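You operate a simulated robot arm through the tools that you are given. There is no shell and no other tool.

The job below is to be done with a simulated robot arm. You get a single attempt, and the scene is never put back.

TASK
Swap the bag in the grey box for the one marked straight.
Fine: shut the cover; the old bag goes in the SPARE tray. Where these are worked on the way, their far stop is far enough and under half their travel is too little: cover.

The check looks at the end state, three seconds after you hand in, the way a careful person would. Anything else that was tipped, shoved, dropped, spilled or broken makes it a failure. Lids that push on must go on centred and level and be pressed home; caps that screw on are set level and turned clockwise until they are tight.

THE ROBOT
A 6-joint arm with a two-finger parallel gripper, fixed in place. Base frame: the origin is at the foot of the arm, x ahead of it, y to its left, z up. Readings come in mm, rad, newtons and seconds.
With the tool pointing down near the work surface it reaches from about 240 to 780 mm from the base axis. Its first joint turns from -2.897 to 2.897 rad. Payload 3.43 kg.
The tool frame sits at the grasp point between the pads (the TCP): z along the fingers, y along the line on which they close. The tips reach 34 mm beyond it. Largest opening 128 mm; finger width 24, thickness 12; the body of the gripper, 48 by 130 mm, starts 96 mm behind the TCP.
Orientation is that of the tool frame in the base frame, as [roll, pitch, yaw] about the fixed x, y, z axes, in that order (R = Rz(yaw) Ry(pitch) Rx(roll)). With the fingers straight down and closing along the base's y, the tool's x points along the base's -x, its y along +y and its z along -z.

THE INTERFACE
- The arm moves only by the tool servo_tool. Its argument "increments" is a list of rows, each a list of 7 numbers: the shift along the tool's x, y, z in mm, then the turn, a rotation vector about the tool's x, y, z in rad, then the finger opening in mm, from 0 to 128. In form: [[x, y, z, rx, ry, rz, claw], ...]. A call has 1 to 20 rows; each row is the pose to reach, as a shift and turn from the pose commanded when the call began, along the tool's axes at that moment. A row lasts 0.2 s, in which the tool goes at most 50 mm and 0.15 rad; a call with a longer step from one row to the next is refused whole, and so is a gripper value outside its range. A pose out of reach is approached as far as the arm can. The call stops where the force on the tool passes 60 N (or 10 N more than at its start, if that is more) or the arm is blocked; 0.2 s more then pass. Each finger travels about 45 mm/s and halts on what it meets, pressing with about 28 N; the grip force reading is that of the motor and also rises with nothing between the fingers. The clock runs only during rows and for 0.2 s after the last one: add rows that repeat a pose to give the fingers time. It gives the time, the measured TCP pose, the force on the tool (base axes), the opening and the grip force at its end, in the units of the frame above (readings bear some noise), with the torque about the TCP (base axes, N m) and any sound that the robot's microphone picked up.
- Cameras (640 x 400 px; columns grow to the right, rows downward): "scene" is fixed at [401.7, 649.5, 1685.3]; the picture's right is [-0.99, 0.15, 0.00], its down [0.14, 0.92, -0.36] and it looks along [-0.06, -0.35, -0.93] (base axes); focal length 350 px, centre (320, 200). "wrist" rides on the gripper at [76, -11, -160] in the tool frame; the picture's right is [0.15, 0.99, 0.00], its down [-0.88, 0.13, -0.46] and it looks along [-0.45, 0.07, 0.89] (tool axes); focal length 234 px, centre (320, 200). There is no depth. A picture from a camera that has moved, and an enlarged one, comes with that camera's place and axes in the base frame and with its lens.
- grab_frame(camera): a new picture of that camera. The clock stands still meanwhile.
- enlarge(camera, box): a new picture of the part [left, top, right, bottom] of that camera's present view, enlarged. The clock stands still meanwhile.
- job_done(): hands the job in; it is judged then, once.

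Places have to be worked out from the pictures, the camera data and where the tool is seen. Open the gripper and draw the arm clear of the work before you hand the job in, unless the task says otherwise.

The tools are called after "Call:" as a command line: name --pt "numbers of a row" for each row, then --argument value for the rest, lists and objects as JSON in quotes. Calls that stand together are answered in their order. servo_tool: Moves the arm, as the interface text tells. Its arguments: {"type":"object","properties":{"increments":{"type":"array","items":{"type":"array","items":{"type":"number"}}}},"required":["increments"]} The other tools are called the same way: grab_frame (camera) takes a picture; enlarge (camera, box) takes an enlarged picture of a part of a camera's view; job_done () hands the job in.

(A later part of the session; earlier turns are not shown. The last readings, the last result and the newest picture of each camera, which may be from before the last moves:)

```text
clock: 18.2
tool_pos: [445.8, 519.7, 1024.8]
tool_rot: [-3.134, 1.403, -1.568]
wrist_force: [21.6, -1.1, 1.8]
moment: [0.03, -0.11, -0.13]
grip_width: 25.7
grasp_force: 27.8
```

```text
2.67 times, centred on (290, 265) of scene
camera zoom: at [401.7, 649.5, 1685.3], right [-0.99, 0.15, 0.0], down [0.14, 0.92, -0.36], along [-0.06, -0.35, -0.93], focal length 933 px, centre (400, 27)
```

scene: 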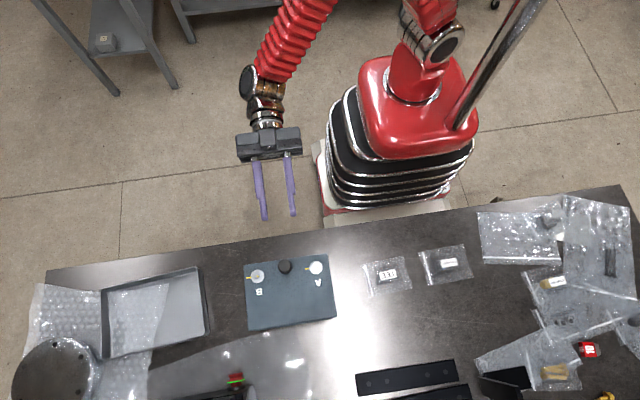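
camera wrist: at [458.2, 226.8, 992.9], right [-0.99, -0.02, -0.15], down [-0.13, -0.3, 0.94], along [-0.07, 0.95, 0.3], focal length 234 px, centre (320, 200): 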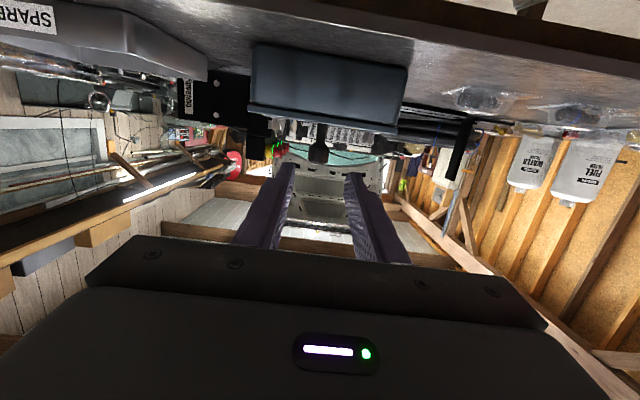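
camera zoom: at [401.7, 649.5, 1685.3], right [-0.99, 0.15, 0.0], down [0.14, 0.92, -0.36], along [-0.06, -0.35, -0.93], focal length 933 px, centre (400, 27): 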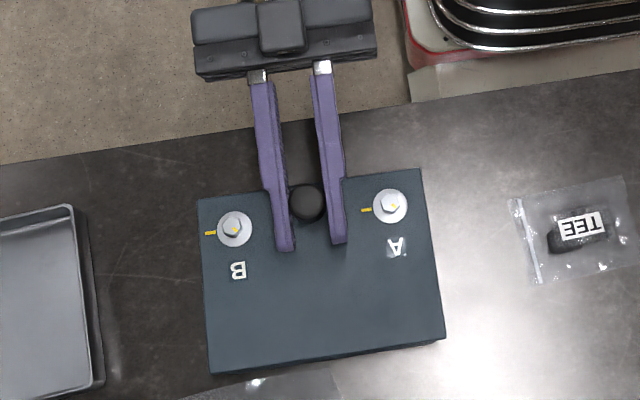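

Grip is solid at 25.7 mm; a +x side load of 21 N means I should shift ~2 mm in +x. Then I begin the arc with the gripper rotating with the lid, to about 16°.

Call:
servo_tool --pt "0 -2 0 0 0 0 5" --pt "0 -2 0 0 0 0 5" --pt "-7.5 -2 2.3 0 0.07 0 5" --pt "-14.6 -2 5.0 0 0.14 0 5" --pt "-21.7 -2 8.3 0 0.21 0 5" --pt "-28.5 -2 12 0 0.28 0 5"

Call:
enlarge --camera "scene" --box '[225, 190, 355, 340]'

Call:
grab_frame --camera "wrist"

```text
clock: 19.6
tool_pos: [445.7, 537.4, 1052.2]
tool_rot: [-3.138, 1.121, -1.566]
wrist_force: [-9.0, -11.2, 3.2]
moment: [-0.17, 0.01, 0.1]
grip_width: 25.2
grasp_force: 27.5
```

```text
2.67 times, centred on (290, 265) of scene
camera zoom: at [401.7, 649.5, 1685.3], right [-0.99, 0.15, 0.0], down [0.14, 0.92, -0.36], along [-0.06, -0.35, -0.93], focal length 933 px, centre (400, 27)
```

zoom: 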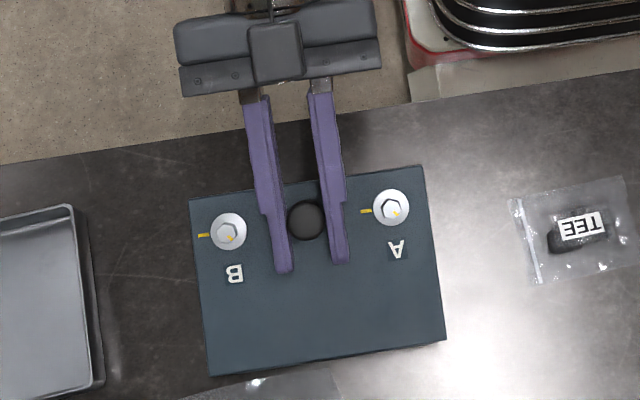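

```text
taken
camera wrist: at [459.0, 360.9, 1054.0], right [-0.99, -0.06, -0.13], down [-0.13, -0.03, 0.99], along [-0.07, 1.0, 0.02], focal length 234 px, centre (320, 200)
```

wrist: 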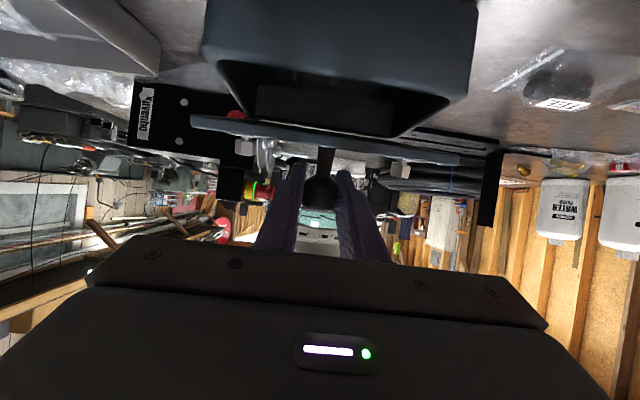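

The lid is following cleanly with only ~11 N radial load. I continue to about 40° with small corrections to the assumed radius.

Call:
servo_tool --pt "-7.7 1 1.1 0 0.07 0 5" --pt "-14.9 1 3.8 0 0.14 0 5" --pt "-22 1 7.1 0 0.21 0 5" --pt "-28.8 1 10.8 0 0.28 0 5" --pt "-35.3 1 15 0 0.35 0 5" --pt "-41.5 1 19.7 0 0.42 0 5"

Call:
grab_frame --camera "wrist"

Call:
enlarge --camera "scene" --box '[225, 190, 355, 340]'

```text
clock: 21.0
tool_pos: [445.7, 572.2, 1081.9]
tool_rot: [-3.14, 0.701, -1.57]
wrist_force: [1.0, -3.9, -0.5]
moment: [-0.44, -0.06, 0.14]
grip_width: 25.3
grasp_force: 28.3
```

```text
taken
camera wrist: at [459.1, 411.7, 1155.8], right [-0.99, -0.11, -0.1], down [-0.13, 0.38, 0.92], along [-0.07, 0.92, -0.39], focal length 234 px, centre (320, 200)
```

wrist: 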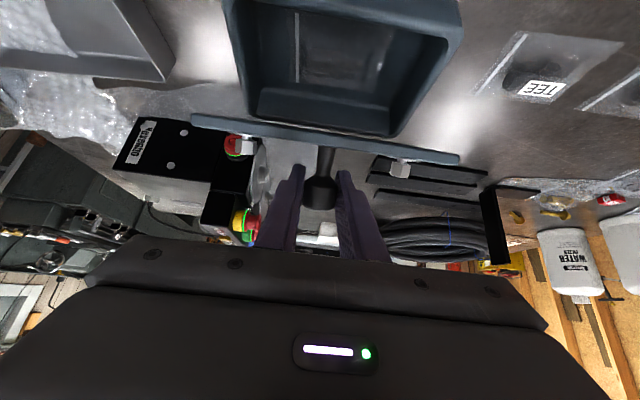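

```text
2.67 times, centred on (290, 265) of scene
camera zoom: at [401.7, 649.5, 1685.3], right [-0.99, 0.15, 0.0], down [0.14, 0.92, -0.36], along [-0.06, -0.35, -0.93], focal length 933 px, centre (400, 27)
```

zoom: 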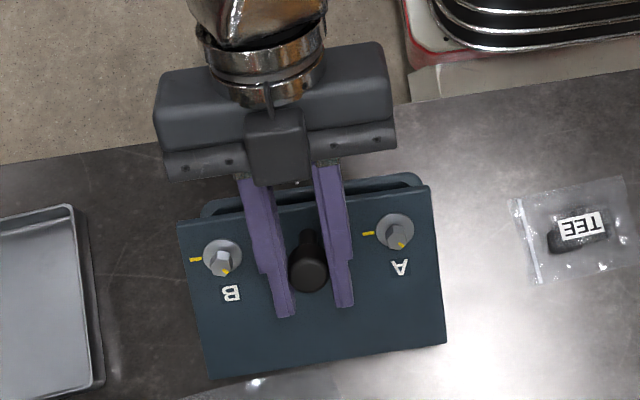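

The lid is at about 40° with near-zero load, and I can see a bag inside the open box. I continue to about 60°.

Call:
servo_tool --pt "-7.4 0 2.2 0 0.07 0 5" --pt "-14.7 0 5 0 0.14 0 5" --pt "-21.7 0 8.3 0 0.21 0 5" --pt "-28.5 0 12 0 0.28 0 5" --pt "-35 0 16.2 0 0.34 0 5"

Call:
enlarge --camera "scene" --box '[225, 190, 355, 340]'

Call:
grab_frame --camera "wrist"

```text
clock: 22.2
tool_pos: [446.8, 609.5, 1094.3]
tool_rot: [-3.136, 0.365, -1.572]
wrist_force: [5.0, -4.1, 18.0]
moment: [-0.01, -0.05, 0.1]
grip_width: 25.9
grasp_force: 28.5
```

```text
2.67 times, centred on (290, 265) of scene
camera zoom: at [401.7, 649.5, 1685.3], right [-0.99, 0.15, 0.0], down [0.14, 0.92, -0.36], along [-0.06, -0.35, -0.93], focal length 933 px, centre (400, 27)
```

zoom: 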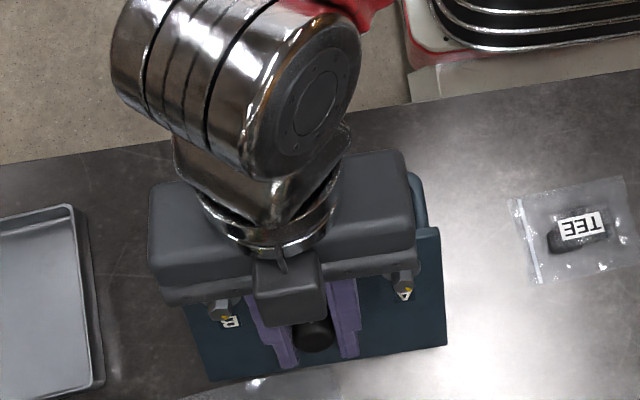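

```text
taken
camera wrist: at [458.8, 482.0, 1216.2], right [-0.99, -0.14, -0.06], down [-0.13, 0.66, 0.74], along [-0.06, 0.74, -0.67], focal length 234 px, centre (320, 200)
```

wrist: 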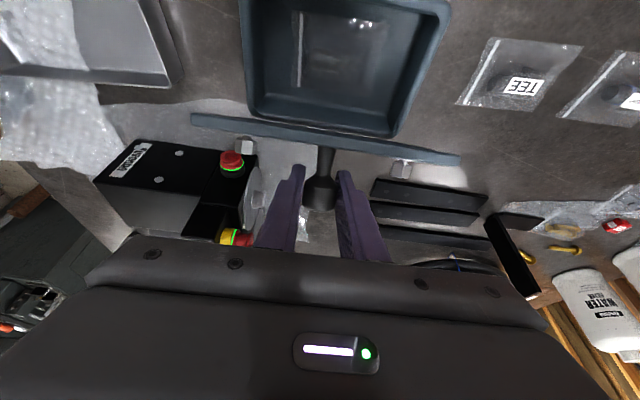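

The radial load (+18 N up) says the true radius is ~2 mm larger, so I correct upward and continue to about 76°, easing off the gripper rotation to save reach.

Call:
servo_tool --pt "-8 -0.4 0.4 0 0.06 0 5" --pt "-15.3 -0.4 3.3 0 0.11 0 5" --pt "-22.5 -0.4 6.6 0 0.15 0 5" --pt "-29.4 -0.4 10.5 0 0.18 0 5"

Call:
grab_frame --camera "wrist"

Call:
enlarge --camera "scene" --box '[225, 190, 355, 340]'

```text
clock: 23.2
tool_pos: [447.6, 640.7, 1091.9]
tool_rot: [-3.14, 0.182, -1.569]
wrist_force: [0.7, -2.7, 4.0]
moment: [-0.35, -0.02, 0.09]
grip_width: 25.5
grasp_force: 27.8
```

```text
taken
camera wrist: at [459.6, 537.7, 1235.0], right [-0.99, -0.14, -0.03], down [-0.13, 0.78, 0.61], along [-0.07, 0.6, -0.79], focal length 234 px, centre (320, 200)
```

wrist: 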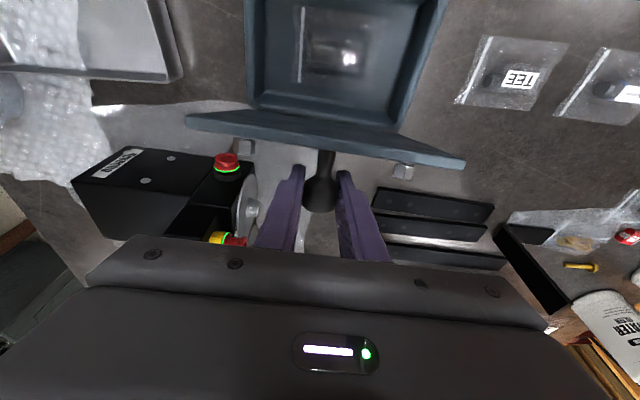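

```text
2.67 times, centred on (290, 265) of scene
camera zoom: at [401.7, 649.5, 1685.3], right [-0.99, 0.15, 0.0], down [0.14, 0.92, -0.36], along [-0.06, -0.35, -0.93], focal length 933 px, centre (400, 27)
```

zoom: 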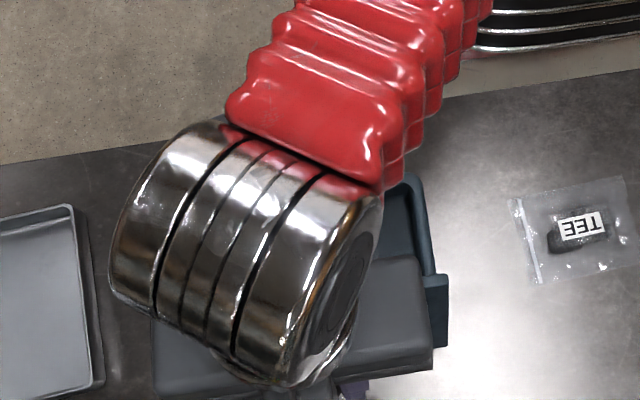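

At ~76° with low loads and no reach complaint. I continue to about 88°.

Call:
servo_tool --pt "-7.3 0 3.1 0 0.03 0 5" --pt "-14.3 0 6.6 0 0.05 0 5" --pt "-21 0 10.7 0 0.07 0 5"

Call:
grab_frame --camera "wrist"

```text
clock: 24.0
tool_pos: [434.8, 643.1, 1075.7]
tool_rot: [-3.14, 0.114, -1.571]
wrist_force: [17.9, 4.2, 19.8]
moment: [0.04, 0.11, 0.42]
grip_width: 25.7
grasp_force: 27.3
out of reach, approached as far as the arm can: row 1, 2, 3
```

```text
taken
camera wrist: at [446.9, 550.3, 1226.4], right [-0.99, -0.15, -0.02], down [-0.13, 0.82, 0.55], along [-0.07, 0.55, -0.83], focal length 234 px, centre (320, 200)
```

wrist: 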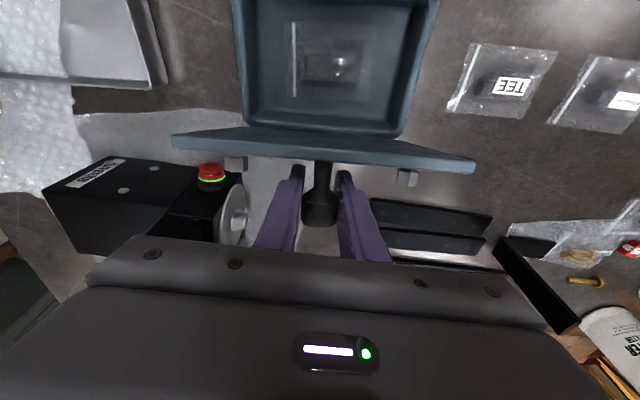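

The arm hit its reach limit (x drifted to 435). I back off slightly and lean the tool further outward to regain reach.

Call:
servo_tool --pt "7 0 -3 0 -0.07 0 5" --pt "13.5 0 -5.6 0 -0.14 0 5"

Call:
grab_frame --camera "wrist"

```text
clock: 24.6
tool_pos: [434.5, 630.2, 1076.5]
tool_rot: [3.139, 0.247, -1.573]
wrist_force: [7.0, -0.6, -15.6]
moment: [0.05, -0.02, 0.3]
grip_width: 26.0
grasp_force: 28.1
```

```text
taken
camera wrist: at [447.5, 517.5, 1213.0], right [-0.99, -0.14, -0.03], down [-0.13, 0.74, 0.66], along [-0.07, 0.65, -0.75], focal length 234 px, centre (320, 200)
```

wrist: 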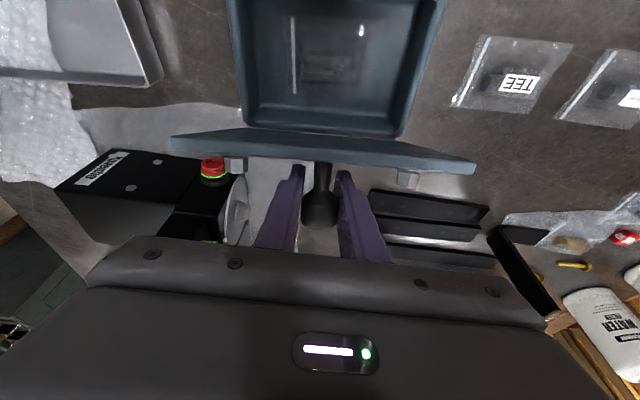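

The commanded pose was clipped at x≈434.5, so I need to see whether the box was dragged sideways. I check the scene view.

Call:
enlarge --camera "scene" --box '[225, 190, 355, 340]'

Call:
grab_frame --camera "scene"

```text
2.67 times, centred on (290, 265) of scene
camera zoom: at [401.7, 649.5, 1685.3], right [-0.99, 0.15, 0.0], down [0.14, 0.92, -0.36], along [-0.06, -0.35, -0.93], focal length 933 px, centre (400, 27)
```

zoom: 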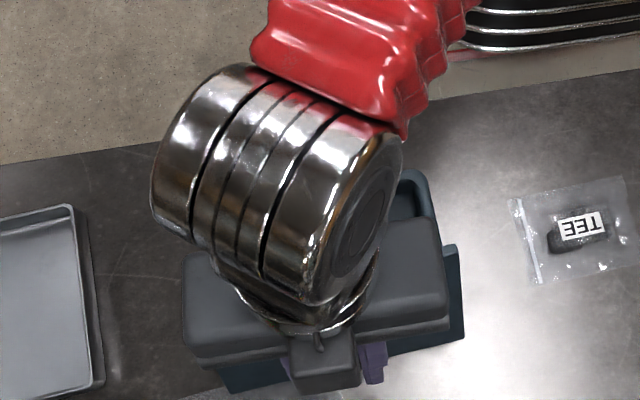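

```text
taken
```

scene: 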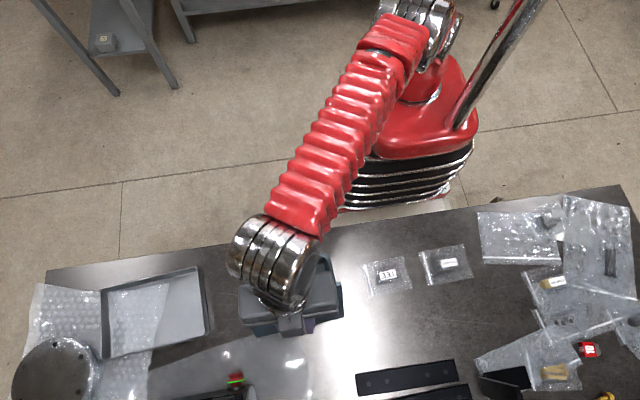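

The knob slid ~12 mm along the fingers and the lid was dragged about 12 mm in −x when the arm clipped. I move x back by 12 mm gradually to restore it.

Call:
servo_tool --pt "0 -4 0 0 0 0 5" --pt "0 -8 0 0 0 0 5" --pt "0 -12 0 0 0 0 5" --pt "0 -12 0 0 0 0 5"

Call:
enlarge --camera "scene" --box '[225, 190, 355, 340]'

Call:
grab_frame --camera "wrist"

```text
clock: 25.6
tool_pos: [445.9, 630.0, 1080.0]
tool_rot: [3.142, 0.255, -1.569]
wrist_force: [-11.8, 4.4, -10.3]
moment: [0.49, -0.07, -0.08]
grip_width: 25.6
grasp_force: 27.6
```

```text
2.67 times, centred on (290, 265) of scene
camera zoom: at [401.7, 649.5, 1685.3], right [-0.99, 0.15, 0.0], down [0.14, 0.92, -0.36], along [-0.06, -0.35, -0.93], focal length 933 px, centre (400, 27)
```

zoom: 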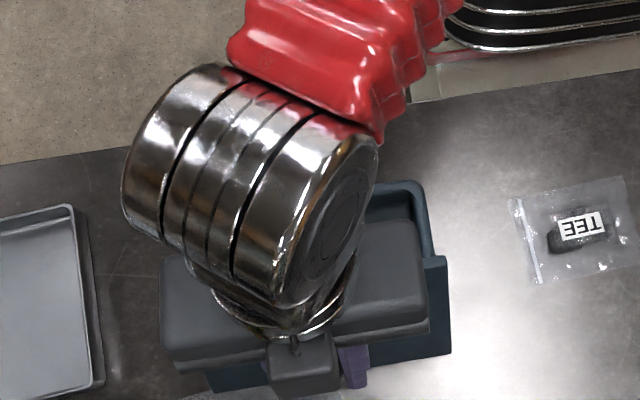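

```text
taken
camera wrist: at [457.9, 517.6, 1215.7], right [-0.99, -0.14, -0.04], down [-0.13, 0.74, 0.66], along [-0.07, 0.66, -0.75], focal length 234 px, centre (320, 200)
```

wrist: 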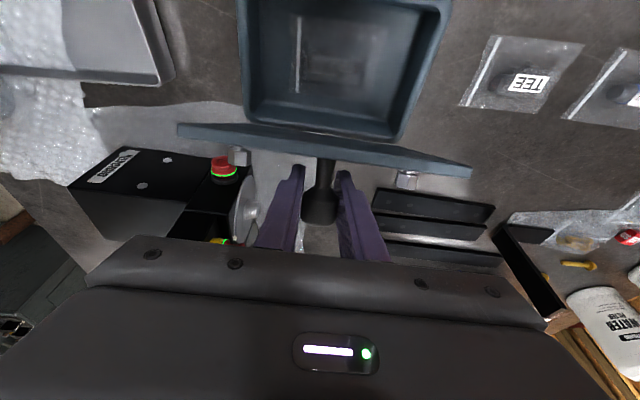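

The lid and box are back in line (lid at roughly 68–70°). I continue the arc while leaning the tool outward gradually so the wrist stays within reach.

Call:
servo_tool --pt "-7.7 1 2.2 0 -0.04 0 5" --pt "-15.2 1 5.3 0 -0.08 0 5" --pt "-22.5 1 8.8 0 -0.12 0 5"

Call:
grab_frame --camera "wrist"

```text
clock: 26.4
tool_pos: [446.9, 654.4, 1077.5]
tool_rot: [-3.136, 0.374, -1.571]
wrist_force: [7.7, -6.5, 12.5]
moment: [-0.69, 0.04, 0.11]
grip_width: 25.7
grasp_force: 28.0
```

```text
taken
camera wrist: at [458.5, 524.9, 1199.4], right [-0.99, -0.13, -0.06], down [-0.13, 0.65, 0.75], along [-0.06, 0.75, -0.66], focal length 234 px, centre (320, 200)
```

wrist: 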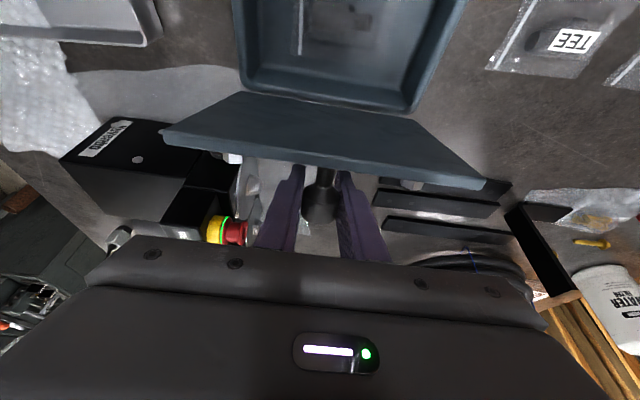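

The lid underside now faces the camera (≈80°). I continue toward 92–96°.

Call:
servo_tool --pt "-6.9 -0.5 3.8 0 -0.04 0 5" --pt "-13.2 -0.5 9.1 0 -0.08 0 5" --pt "-18.9 -0.5 14.9 0 -0.11 0 5"

Call:
grab_frame --camera "wrist"

Call:
enlarge --camera "scene" --box '[225, 230, 355, 360]'

```text
clock: 27.2
tool_pos: [446.0, 677.1, 1070.7]
tool_rot: [-3.138, 0.484, -1.569]
wrist_force: [4.9, -4.1, 12.5]
moment: [-0.83, 0.08, 0.09]
grip_width: 25.6
grasp_force: 27.6
```

```text
taken
camera wrist: at [458.6, 534.9, 1177.4], right [-0.99, -0.13, -0.07], down [-0.13, 0.57, 0.81], along [-0.07, 0.81, -0.58], focal length 234 px, centre (320, 200)
```

wrist: 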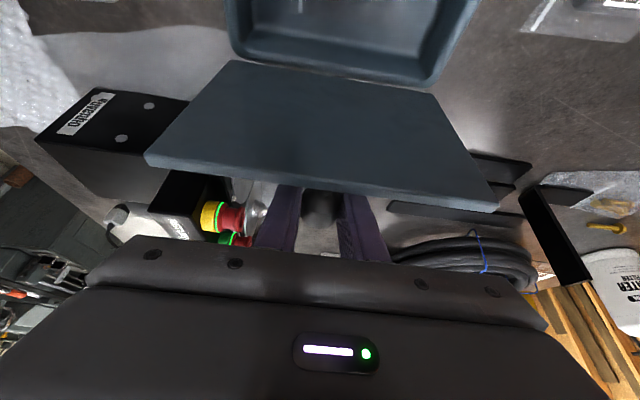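

```text
3.08 times, centred on (290, 295) of scene
camera zoom: at [401.7, 649.5, 1685.3], right [-0.99, 0.15, 0.0], down [0.14, 0.92, -0.36], along [-0.06, -0.35, -0.93], focal length 1076 px, centre (412, -92)
```

zoom: 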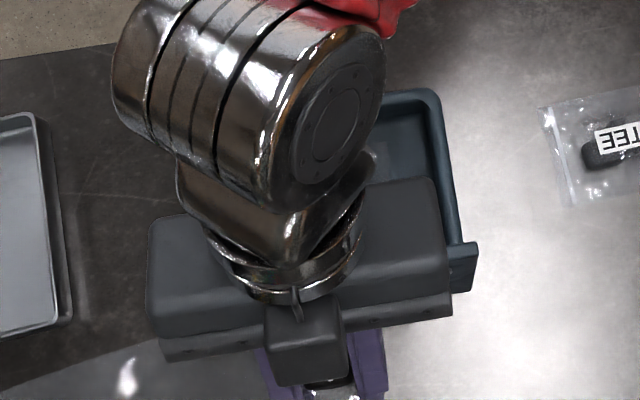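

The lid is at about 91°. I push a bit further toward its stop, watching the force.

Call:
servo_tool --pt "-4.8 0 5.9 0 0 0 5" --pt "-8.6 0 12.4 0 0 0 5"

Call:
grab_frame --camera "wrist"

```text
clock: 27.8
tool_pos: [446.1, 690.9, 1064.0]
tool_rot: [-3.137, 0.483, -1.571]
wrist_force: [3.7, -1.2, 12.3]
moment: [-0.71, 0.12, 0.03]
grip_width: 25.4
grasp_force: 27.7
```

```text
taken
camera wrist: at [458.5, 548.6, 1169.9], right [-0.99, -0.13, -0.07], down [-0.13, 0.57, 0.81], along [-0.07, 0.81, -0.58], focal length 234 px, centre (320, 200)
```

wrist: 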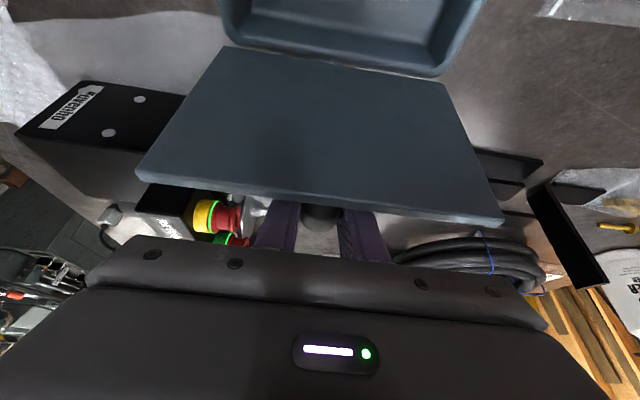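

No stop reached yet at about 100°. I keep going gently to see whether the stop is near.

Call:
servo_tool --pt "-3.6 0 6.6 0 0 0 5" --pt "-6.6 0 13.9 0 0 0 5"

Call:
grab_frame --camera "wrist"

```text
clock: 28.4
tool_pos: [445.5, 701.9, 1053.9]
tool_rot: [-3.141, 0.484, -1.569]
wrist_force: [4.0, 0.5, 13.6]
moment: [-0.84, 0.1, 0.06]
grip_width: 25.6
grasp_force: 28.4
```

```text
taken
camera wrist: at [458.4, 560.9, 1160.7], right [-0.99, -0.13, -0.07], down [-0.13, 0.57, 0.81], along [-0.07, 0.81, -0.58], focal length 234 px, centre (320, 200)
```

wrist: 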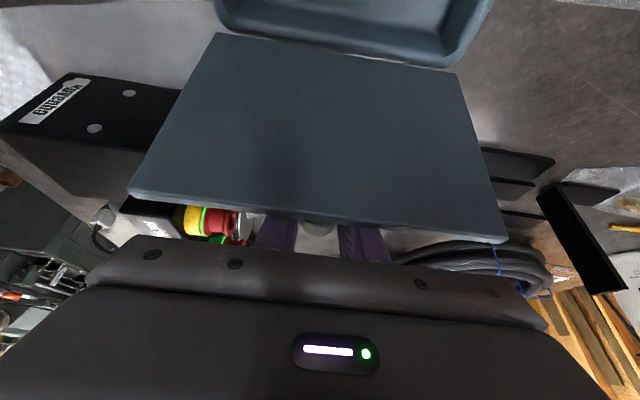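

The lid is at ~108°, well past vertical, so it will rest open. I open the fingers and withdraw along the finger axis so the lid can settle against its stop.

Call:
servo_tool --pt "0 0 0 0 0 0 30" --pt "0 0 0 0 0 0 40" --pt "0 0 0 0 0 0 44" --pt "0 0 0 0 0 0 44"

Call:
grab_frame --camera "wrist"

```text
clock: 29.4
tool_pos: [445.5, 701.4, 1052.9]
tool_rot: [-3.14, 0.482, -1.57]
wrist_force: [-0.3, 0.3, 0.1]
moment: [0.02, 0.01, 0.05]
grip_width: 44.1
grasp_force: 0.0
```

```text
taken
camera wrist: at [458.6, 560.9, 1160.1], right [-0.99, -0.13, -0.07], down [-0.13, 0.57, 0.81], along [-0.07, 0.81, -0.58], focal length 234 px, centre (320, 200)
```

wrist: 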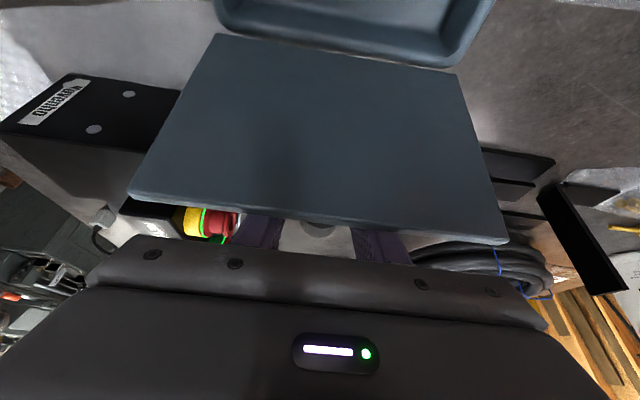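

Released; the lid stayed put at its open position with zero contact force. I withdraw straight back along the finger axis.

Call:
servo_tool --pt "0 0 -25 0 0 0 44" --pt "0 0 -50 0 0 0 44" --pt "0 0 -85 0 0 0 44" --pt "0 0 -120 0 0 0 44" --pt "0 0 -150 0 0 0 44"

Call:
grab_frame --camera "wrist"

Call:
grab_frame --camera "scene"

```text
clock: 30.6
tool_pos: [444.2, 631.2, 1185.6]
tool_rot: [-3.14, 0.482, -1.57]
wrist_force: [1.0, 0.1, 0.0]
moment: [0.01, -0.01, 0.0]
grip_width: 44.0
grasp_force: 0.1
```

```text
taken
camera wrist: at [457.0, 490.6, 1292.4], right [-0.99, -0.13, -0.07], down [-0.13, 0.57, 0.81], along [-0.07, 0.81, -0.58], focal length 234 px, centre (320, 200)
```

wrist: 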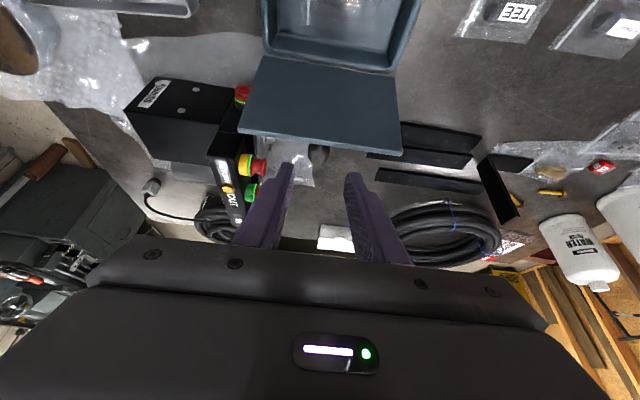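

```text
taken
```

scene: 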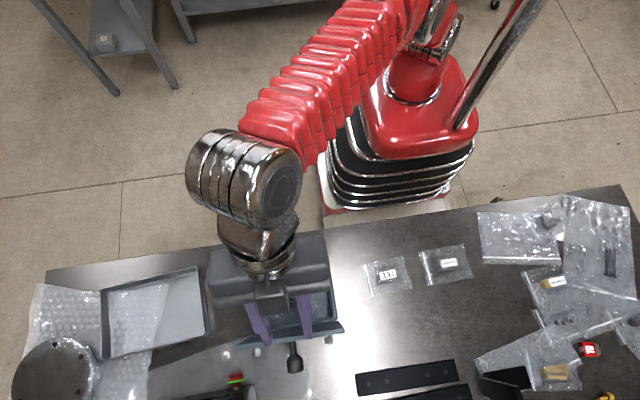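

The lid stays open on its own. I back away to −y and go upright to look into the box.

Call:
servo_tool --pt "39 0 -24 0 0.1 0 60" --pt "79 0 -48 0 0.2 0 80" --pt "118 0 -72 0 0.3 0 90" --pt "157 0 -96 0 0.4 0 90" --pt "196.6 0 -120.2 0 0.484 0 90"

Call:
grab_frame --camera "wrist"

Call:
enlarge --camera "scene" --box '[225, 240, 355, 390]'

```text
clock: 31.8
tool_pos: [442.8, 401.2, 1202.6]
tool_rot: [3.141, -0.005, -1.57]
wrist_force: [0.3, 0.1, -0.8]
moment: [-0.04, 0.03, -0.01]
grip_width: 89.8
grasp_force: 0.1
```

```text
taken
camera wrist: at [455.6, 325.1, 1362.0], right [-0.99, -0.15, 0.0], down [-0.13, 0.88, 0.45], along [-0.07, 0.45, -0.89], focal length 234 px, centre (320, 200)
```

wrist: 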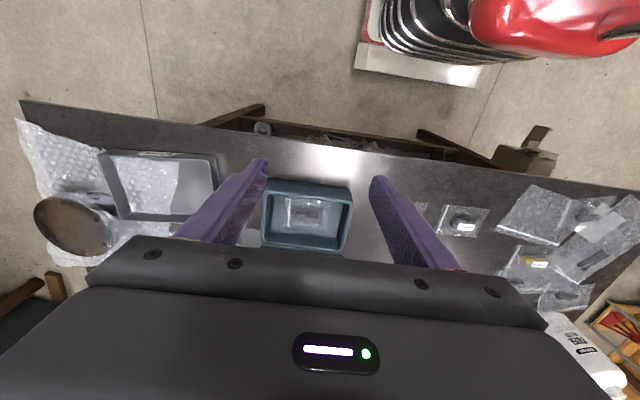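

```text
2.67 times, centred on (290, 315) of scene
camera zoom: at [401.7, 649.5, 1685.3], right [-0.99, 0.15, 0.0], down [0.14, 0.92, -0.36], along [-0.06, -0.35, -0.93], focal length 933 px, centre (400, -107)
```

zoom: 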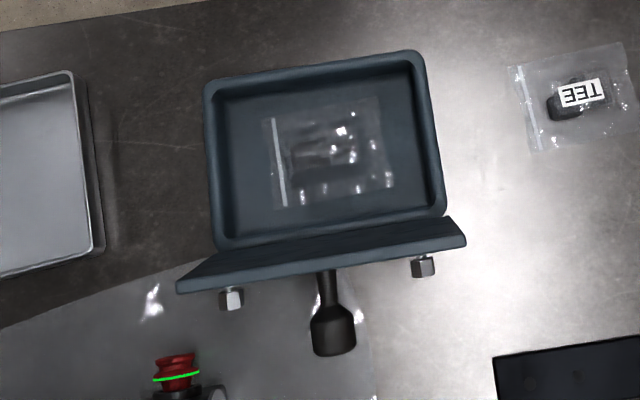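

The box is open and a bag lies inside. I zoom in from both cameras to see the bag and its contents.

Call:
enlarge --camera "scene" --box '[255, 255, 325, 300]'

Call:
enlarge --camera "wrist" --box '[250, 170, 370, 260]'

Call:
enlarge --camera "scene" --box '[350, 230, 490, 310]'

```text
8.89 times, centred on (290, 278) of scene
camera zoom: at [401.7, 649.5, 1685.3], right [-0.99, 0.15, 0.0], down [0.14, 0.92, -0.36], along [-0.06, -0.35, -0.93], focal length 3109 px, centre (587, -489)
```

zoom: 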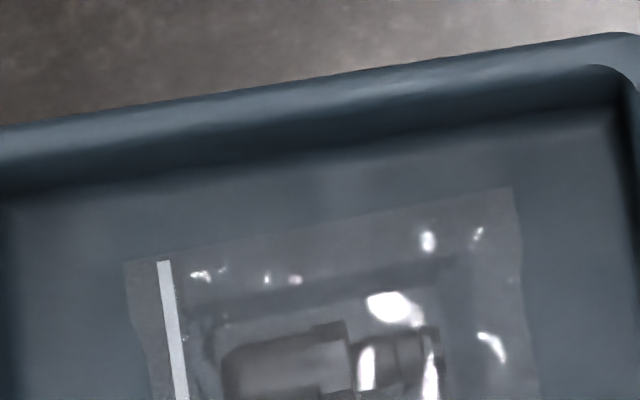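

```text
4.44 times, centred on (310, 215) of wrist
camera zoom: at [455.6, 325.1, 1362.0], right [-0.99, -0.15, 0.0], down [-0.13, 0.88, 0.45], along [-0.07, 0.45, -0.89], focal length 1041 px, centre (364, 133)
```

zoom: 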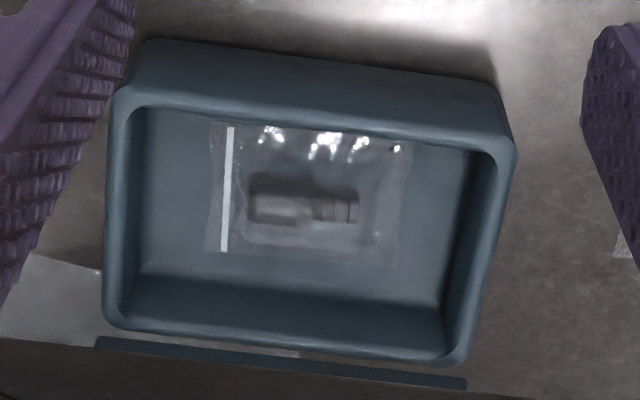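

```text
4.57 times, centred on (420, 270) of scene
camera zoom: at [401.7, 649.5, 1685.3], right [-0.99, 0.15, 0.0], down [0.14, 0.92, -0.36], along [-0.06, -0.35, -0.93], focal length 1599 px, centre (-137, -120)
```

zoom: 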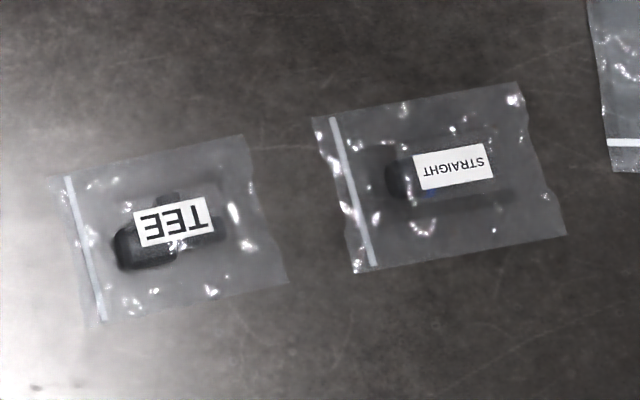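

The old bag's fitting lies at about (444.5, 572), long axis along x, deep in the box (rim z≈980). The box moved only ~6 mm in +y during opening. I rotate the tool to close along y and hover above the box for a closer look.

Call:
servo_tool --pt "-15 0 5 0 0 0.1428 70" --pt "-30 0 10 0 0 0.2856 60" --pt "-46 0 15 0 0 0.4284 60" --pt "-62 0 20 0 0 0.5712 60" --pt "-78 0 25 0 0 0.714 60" --pt "-94 0 30 0 0 0.8568 60" --pt "-110 0 35 0 0 0.9996 60" --pt "-126 0 40 0 0 1.1424 60" --pt "-142 -1 45 0 0 1.2852 60" --pt "-157 -1 50 0 0 1.428 60" --pt "-171 -1.7 52 0 0 1.5708 60"

Call:
grab_frame --camera "wrist"

```text
clock: 34.2
tool_pos: [443.5, 568.6, 1145.2]
tool_rot: [-3.139, 0.002, 3.139]
wrist_force: [0.3, 0.3, -0.7]
moment: [0.02, -0.01, 0.0]
grip_width: 60.2
grasp_force: 0.0
out of reach, approached as far as the arm can: row 11
```

```text
taken
camera wrist: at [369.1, 557.3, 1305.6], right [-0.14, 0.99, 0.0], down [0.88, 0.13, 0.46], along [0.45, 0.06, -0.89], focal length 234 px, centre (320, 200)
```

wrist: 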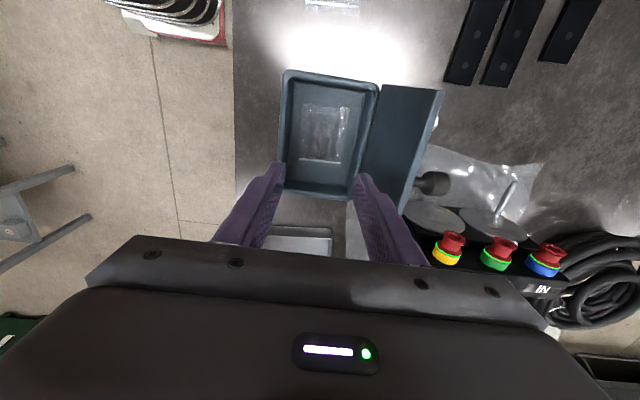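

I'm hovering above the open box. I enlarge to see the bag relative to the fingers.

Call:
enlarge --camera "wrist" --box '[270, 65, 390, 205]'

Call:
enlarge --camera "wrist" --box '[295, 95, 365, 175]'

```text
2.86 times, centred on (330, 135) of wrist
camera zoom: at [369.1, 557.3, 1305.6], right [-0.14, 0.99, 0.0], down [0.88, 0.13, 0.46], along [0.45, 0.06, -0.89], focal length 669 px, centre (291, 386)
```

zoom: 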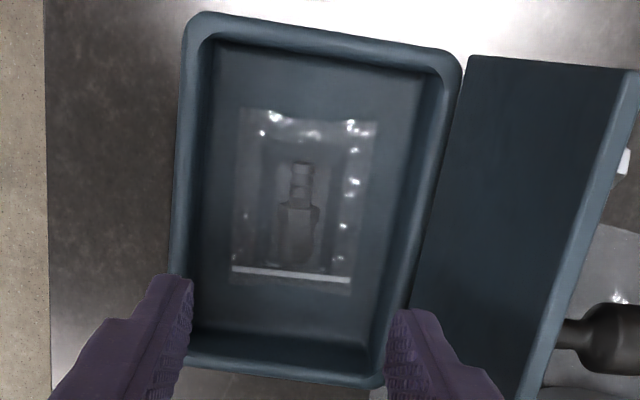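

```text
5.00 times, centred on (330, 135) of wrist
camera zoom: at [369.1, 557.3, 1305.6], right [-0.14, 0.99, 0.0], down [0.88, 0.13, 0.46], along [0.45, 0.06, -0.89], focal length 1171 px, centre (270, 525)
```

zoom: 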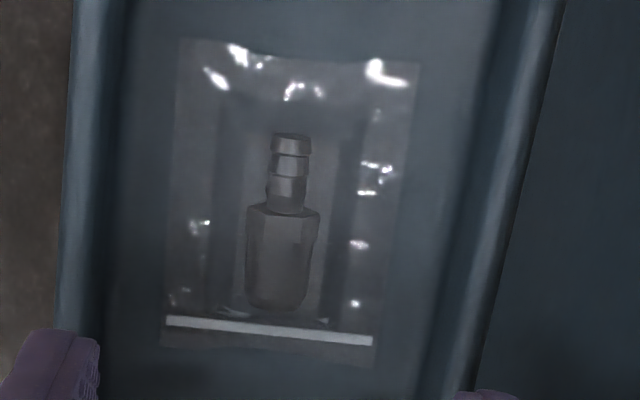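

The hex body of the old fitting (≈23 mm wide) is centred near (459, 573), with its barb toward −x. I'll grip across the hex with 46 mm opening; first descend to just above the rim level and verify alignment.

Call:
servo_tool --pt "0 0 30 0 0 0 52" --pt "-5 1.5 60 0 0 0 46" --pt "-10 3 90 0 0 0 46" --pt "-15.5 4.4 120 0 0 0 46"

Call:
enlarge --camera "wrist" --box '[240, 65, 400, 235]'

Call:
enlarge --camera "scene" --box '[225, 240, 355, 390]'

```text
clock: 35.2
tool_pos: [459.4, 573.4, 1025.2]
tool_rot: [-3.14, 0.002, 3.139]
wrist_force: [-0.4, 1.0, 0.7]
moment: [0.0, -0.02, -0.03]
grip_width: 45.9
grasp_force: 0.0
```

```text
2.35 times, centred on (320, 150) of wrist
camera zoom: at [383.4, 561.8, 1184.9], right [-0.15, 0.99, 0.0], down [0.88, 0.13, 0.46], along [0.45, 0.07, -0.89], focal length 551 px, centre (320, 318)
```

zoom: 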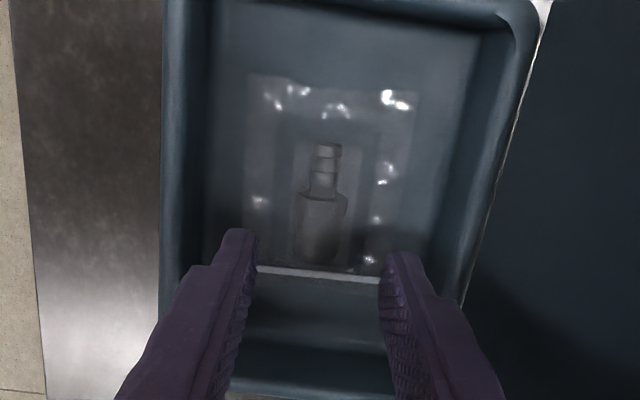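

```text
2.67 times, centred on (290, 315) of scene
camera zoom: at [401.7, 649.5, 1685.3], right [-0.99, 0.15, 0.0], down [0.14, 0.92, -0.36], along [-0.06, -0.35, -0.93], focal length 933 px, centre (400, -107)
```

zoom: 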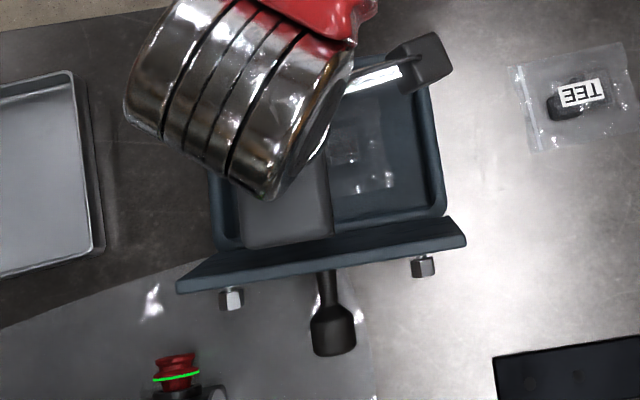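

The approach axis projects to within ~2 mm of the hex centre. I descend to about z=968, the last part slowly, checking force.

Call:
servo_tool --pt "-1 1 25 0 0 0 46" --pt "-1 1 42 0 0 0 46" --pt "-1 1 50 0 0 0 46" --pt "-1 1 55 0 0 0 46" --pt "-1 1 58 0 0 0 46"

Call:
grab_frame --camera "wrist"

Call:
enlarge --camera "wrist" --box '[240, 85, 400, 235]'

```text
clock: 36.3
tool_pos: [461.0, 574.8, 978.2]
tool_rot: [3.132, 0.01, -3.14]
wrist_force: [-1.6, 1.4, 10.5]
moment: [-0.17, 0.1, 0.01]
grip_width: 46.3
grasp_force: 0.2
stopped in row 5: the force on the tool passed its limit at 66 N (the readings are from after the stop); the commanded pose is now the measured one
```

```text
taken
camera wrist: at [385.0, 562.1, 1138.1], right [-0.15, 0.99, 0.01], down [0.88, 0.13, 0.47], along [0.46, 0.07, -0.88], focal length 234 px, centre (320, 200)
```

wrist: 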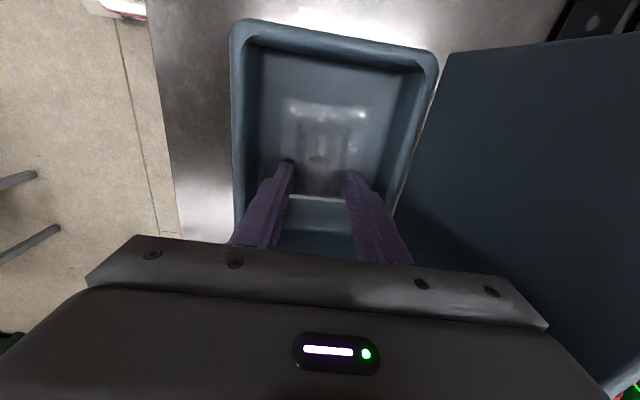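

```text
2.67 times, centred on (320, 160) of wrist
camera zoom: at [385.0, 562.1, 1138.1], right [-0.15, 0.99, 0.01], down [0.88, 0.13, 0.47], along [0.46, 0.07, -0.88], focal length 624 px, centre (320, 307)
```

zoom: 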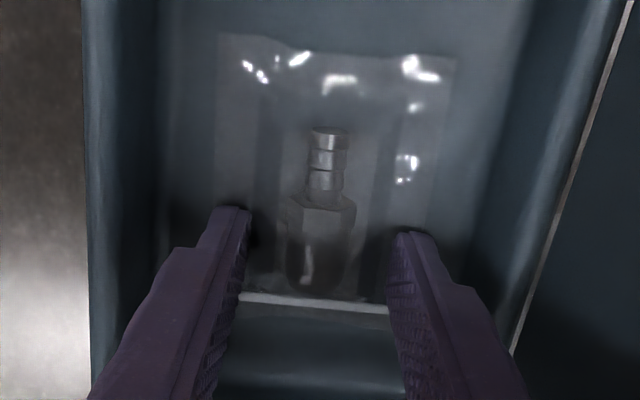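

The tips touched the box floor at z≈944 (TCP 978), so the floor is higher than I assumed and the fitting spans roughly z 944–966. I raise 2 mm and close on the hex.

Call:
servo_tool --pt "0 0 -2 0 0 0 46" --pt "0 0 -2.5 0 0 0 38" --pt "0 0 -2.5 0 0 0 30" --pt "0 0 -2.5 0 0 0 22" --pt "0 0 -2.5 0 0 0 10" --pt "0 0 -2.5 0 0 0 5" --pt "0 0 -2.5 0 0 0 5"

Call:
enlarge --camera "wrist" --box '[240, 85, 400, 235]'

```text
clock: 37.9
tool_pos: [461.4, 574.3, 980.6]
tool_rot: [3.133, 0.008, 3.14]
wrist_force: [0.1, -0.4, 0.6]
moment: [-0.01, 0.02, 0.04]
grip_width: 30.8
grasp_force: 28.4
```

```text
2.67 times, centred on (320, 160) of wrist
camera zoom: at [385.3, 562.0, 1139.8], right [-0.15, 0.99, 0.0], down [0.88, 0.13, 0.46], along [0.46, 0.07, -0.89], focal length 624 px, centre (320, 307)
```

zoom: 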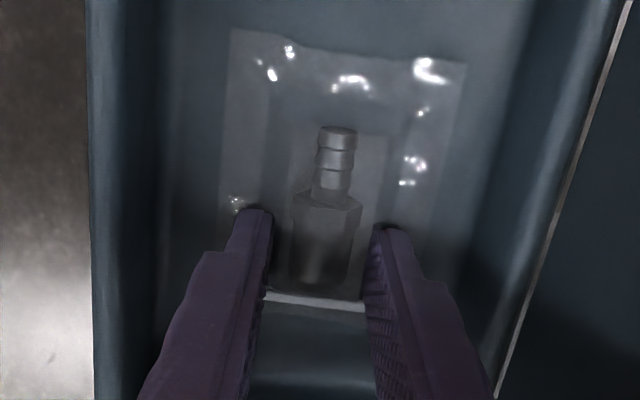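

Gripped at 30.8 mm with full 28 N force (the pillow of the bag). I lift slowly to test the hold.

Call:
servo_tool --pt "0 0 -6 0 0 0 5" --pt "0 0 -12 0 0 0 5" --pt "0 0 -20 0 0 0 5" --pt "0 0 -30 0 0 0 5"

Call:
enlarge --camera "wrist" --box '[240, 85, 400, 235]'

Call:
enlarge --camera "scene" --box '[225, 240, 355, 390]'

```text
clock: 38.9
tool_pos: [461.5, 573.7, 1009.8]
tool_rot: [3.135, 0.008, -3.141]
wrist_force: [-1.3, 0.2, -0.1]
moment: [-0.01, -0.04, 0.0]
grip_width: 30.7
grasp_force: 28.3
```

```text
2.67 times, centred on (320, 160) of wrist
camera zoom: at [385.3, 561.9, 1169.0], right [-0.15, 0.99, 0.0], down [0.88, 0.13, 0.46], along [0.46, 0.07, -0.89], focal length 624 px, centre (320, 307)
```

zoom: 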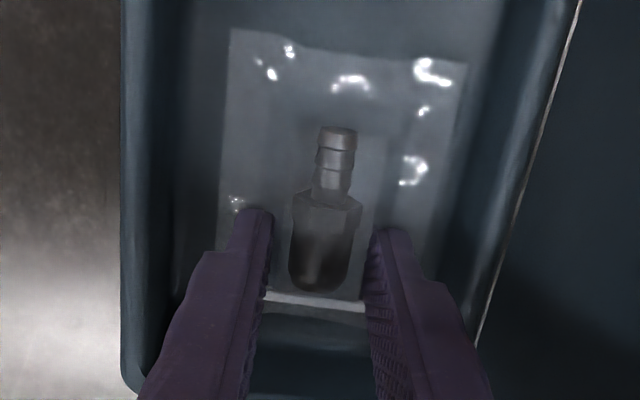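

```text
2.67 times, centred on (290, 315) of scene
camera zoom: at [401.7, 649.5, 1685.3], right [-0.99, 0.15, 0.0], down [0.14, 0.92, -0.36], along [-0.06, -0.35, -0.93], focal length 933 px, centre (400, -107)
```

zoom: 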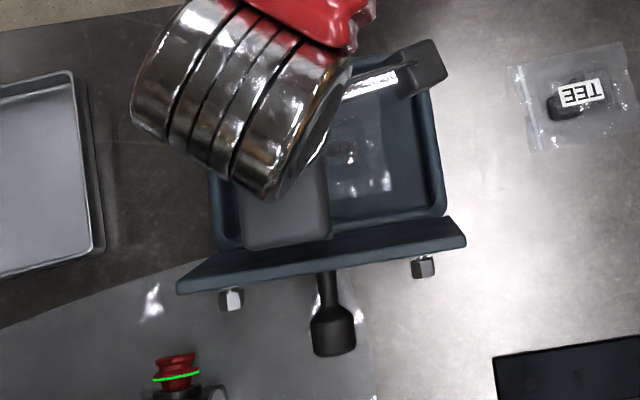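

The bag comes up rigidly with the gripper. I raise it clear of the box rim, then carry it in +x toward the SPARE tray while leaning the tool outward for reach.

Call:
servo_tool --pt "0 0 -25 0 0 0 5" --pt "0 0 -50 0 0 0 5" --pt "-35 -5 -50 -0.06 -0.08 -0.012 5" --pt "-70 -11 -50 -0.12 -0.16 -0.025 5" --pt "-105 -16 -50 -0.18 -0.24 -0.037 5" --pt "-138 -22 -50 -0.242 -0.319 -0.05 5"

Call:
grab_frame --camera "wrist"

Call:
grab_frame --camera "scene"

```text
clock: 40.3
tool_pos: [599.4, 551.5, 1060.4]
tool_rot: [2.892, 0.332, -3.132]
wrist_force: [1.1, -0.2, 0.6]
moment: [-0.01, 0.0, 0.01]
grip_width: 31.2
grasp_force: 28.1
```

```text
taken
camera wrist: at [480.1, 500.3, 1180.2], right [-0.23, 0.96, 0.18], down [0.68, 0.02, 0.73], along [0.7, 0.29, -0.65], focal length 234 px, centre (320, 200)
```

wrist: 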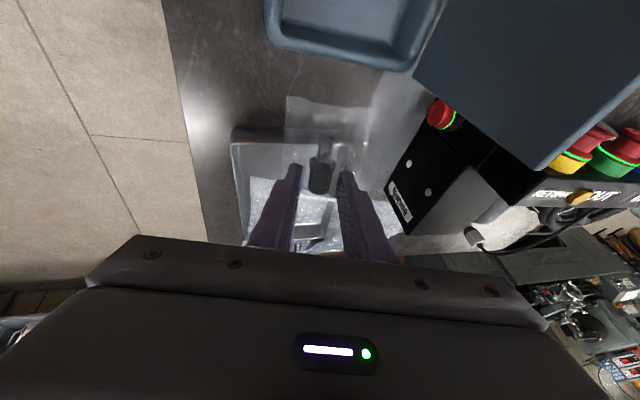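

```text
taken
```

scene: 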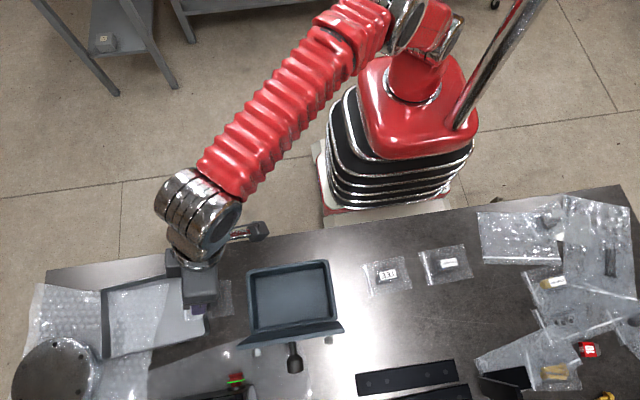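

The bag is held firmly and the arm still has reach. I continue outward so the bag is over the tray, keeping it well above the rim.

Call:
servo_tool --pt "-35 -7 6 -0.023 -0.033 0 5" --pt "-70 -14 12.5 -0.045 -0.066 0 5" --pt "-104.9 -21.3 18.8 -0.068 -0.099 0 5"

Call:
grab_frame --camera "wrist"

Call:
enlarge --camera "scene" --box '[40, 230, 240, 380]'

```text
clock: 41.1
tool_pos: [705.6, 534.8, 1073.7]
tool_rot: [2.813, 0.426, 3.12]
wrist_force: [-0.3, 0.3, 0.2]
moment: [-0.04, -0.01, 0.01]
grip_width: 30.8
grasp_force: 28.2
```

```text
taken
camera wrist: at [576.0, 476.0, 1177.2], right [-0.24, 0.94, 0.23], down [0.61, -0.04, 0.8], along [0.76, 0.33, -0.56], focal length 234 px, centre (320, 200)
```

wrist: 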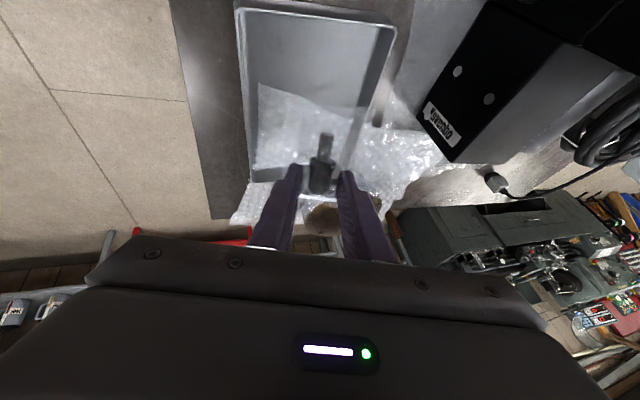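

```text
2.67 times, centred on (140, 305) of scene
camera zoom: at [401.7, 649.5, 1685.3], right [-0.99, 0.15, 0.0], down [0.14, 0.92, -0.36], along [-0.06, -0.35, -0.93], focal length 933 px, centre (800, -80)
```

zoom: 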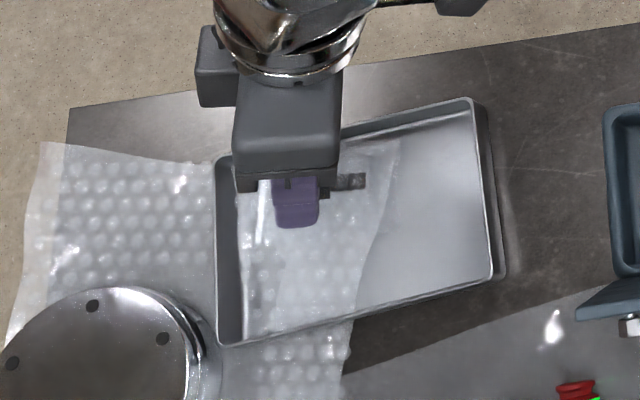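

The bag is above the tray interior (footprint about x 654–748, y 506–581, inside the tray walls). I lower it about 70 mm vertically, gently at the end.

Call:
servo_tool --pt "10.3 -7.3 21.5 0 0 0 5" --pt "20.6 -14.7 43 0 0 0 5" --pt "24.8 -17.6 51.7 0 0 0 5" --pt "26.8 -19.1 56 0 0 0 5"

Call:
grab_frame --camera "wrist"

Call:
enlarge --camera "scene" --box '[40, 230, 240, 380]'

```text
clock: 42.1
tool_pos: [705.0, 535.0, 1006.9]
tool_rot: [2.813, 0.424, 3.12]
wrist_force: [0.0, -0.6, -0.6]
moment: [-0.01, 0.01, -0.02]
grip_width: 30.9
grasp_force: 27.6
```

```text
taken
camera wrist: at [575.5, 477.0, 1111.4], right [-0.24, 0.94, 0.23], down [0.61, -0.04, 0.79], along [0.76, 0.33, -0.56], focal length 234 px, centre (320, 200)
```

wrist: 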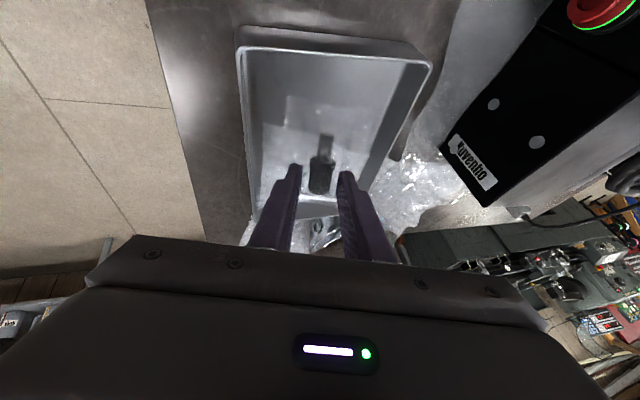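

```text
2.67 times, centred on (140, 305) of scene
camera zoom: at [401.7, 649.5, 1685.3], right [-0.99, 0.15, 0.0], down [0.14, 0.92, -0.36], along [-0.06, -0.35, -0.93], focal length 933 px, centre (800, -80)
```

zoom: 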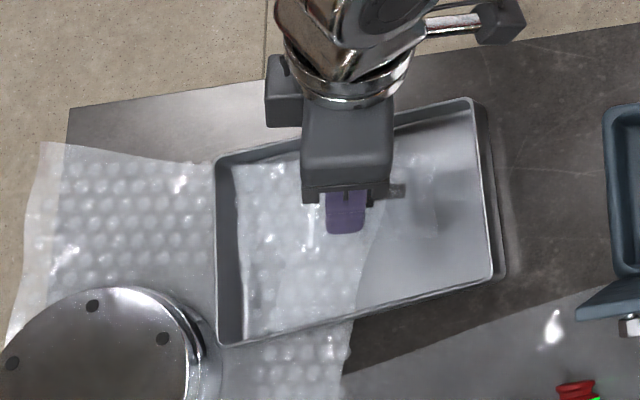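

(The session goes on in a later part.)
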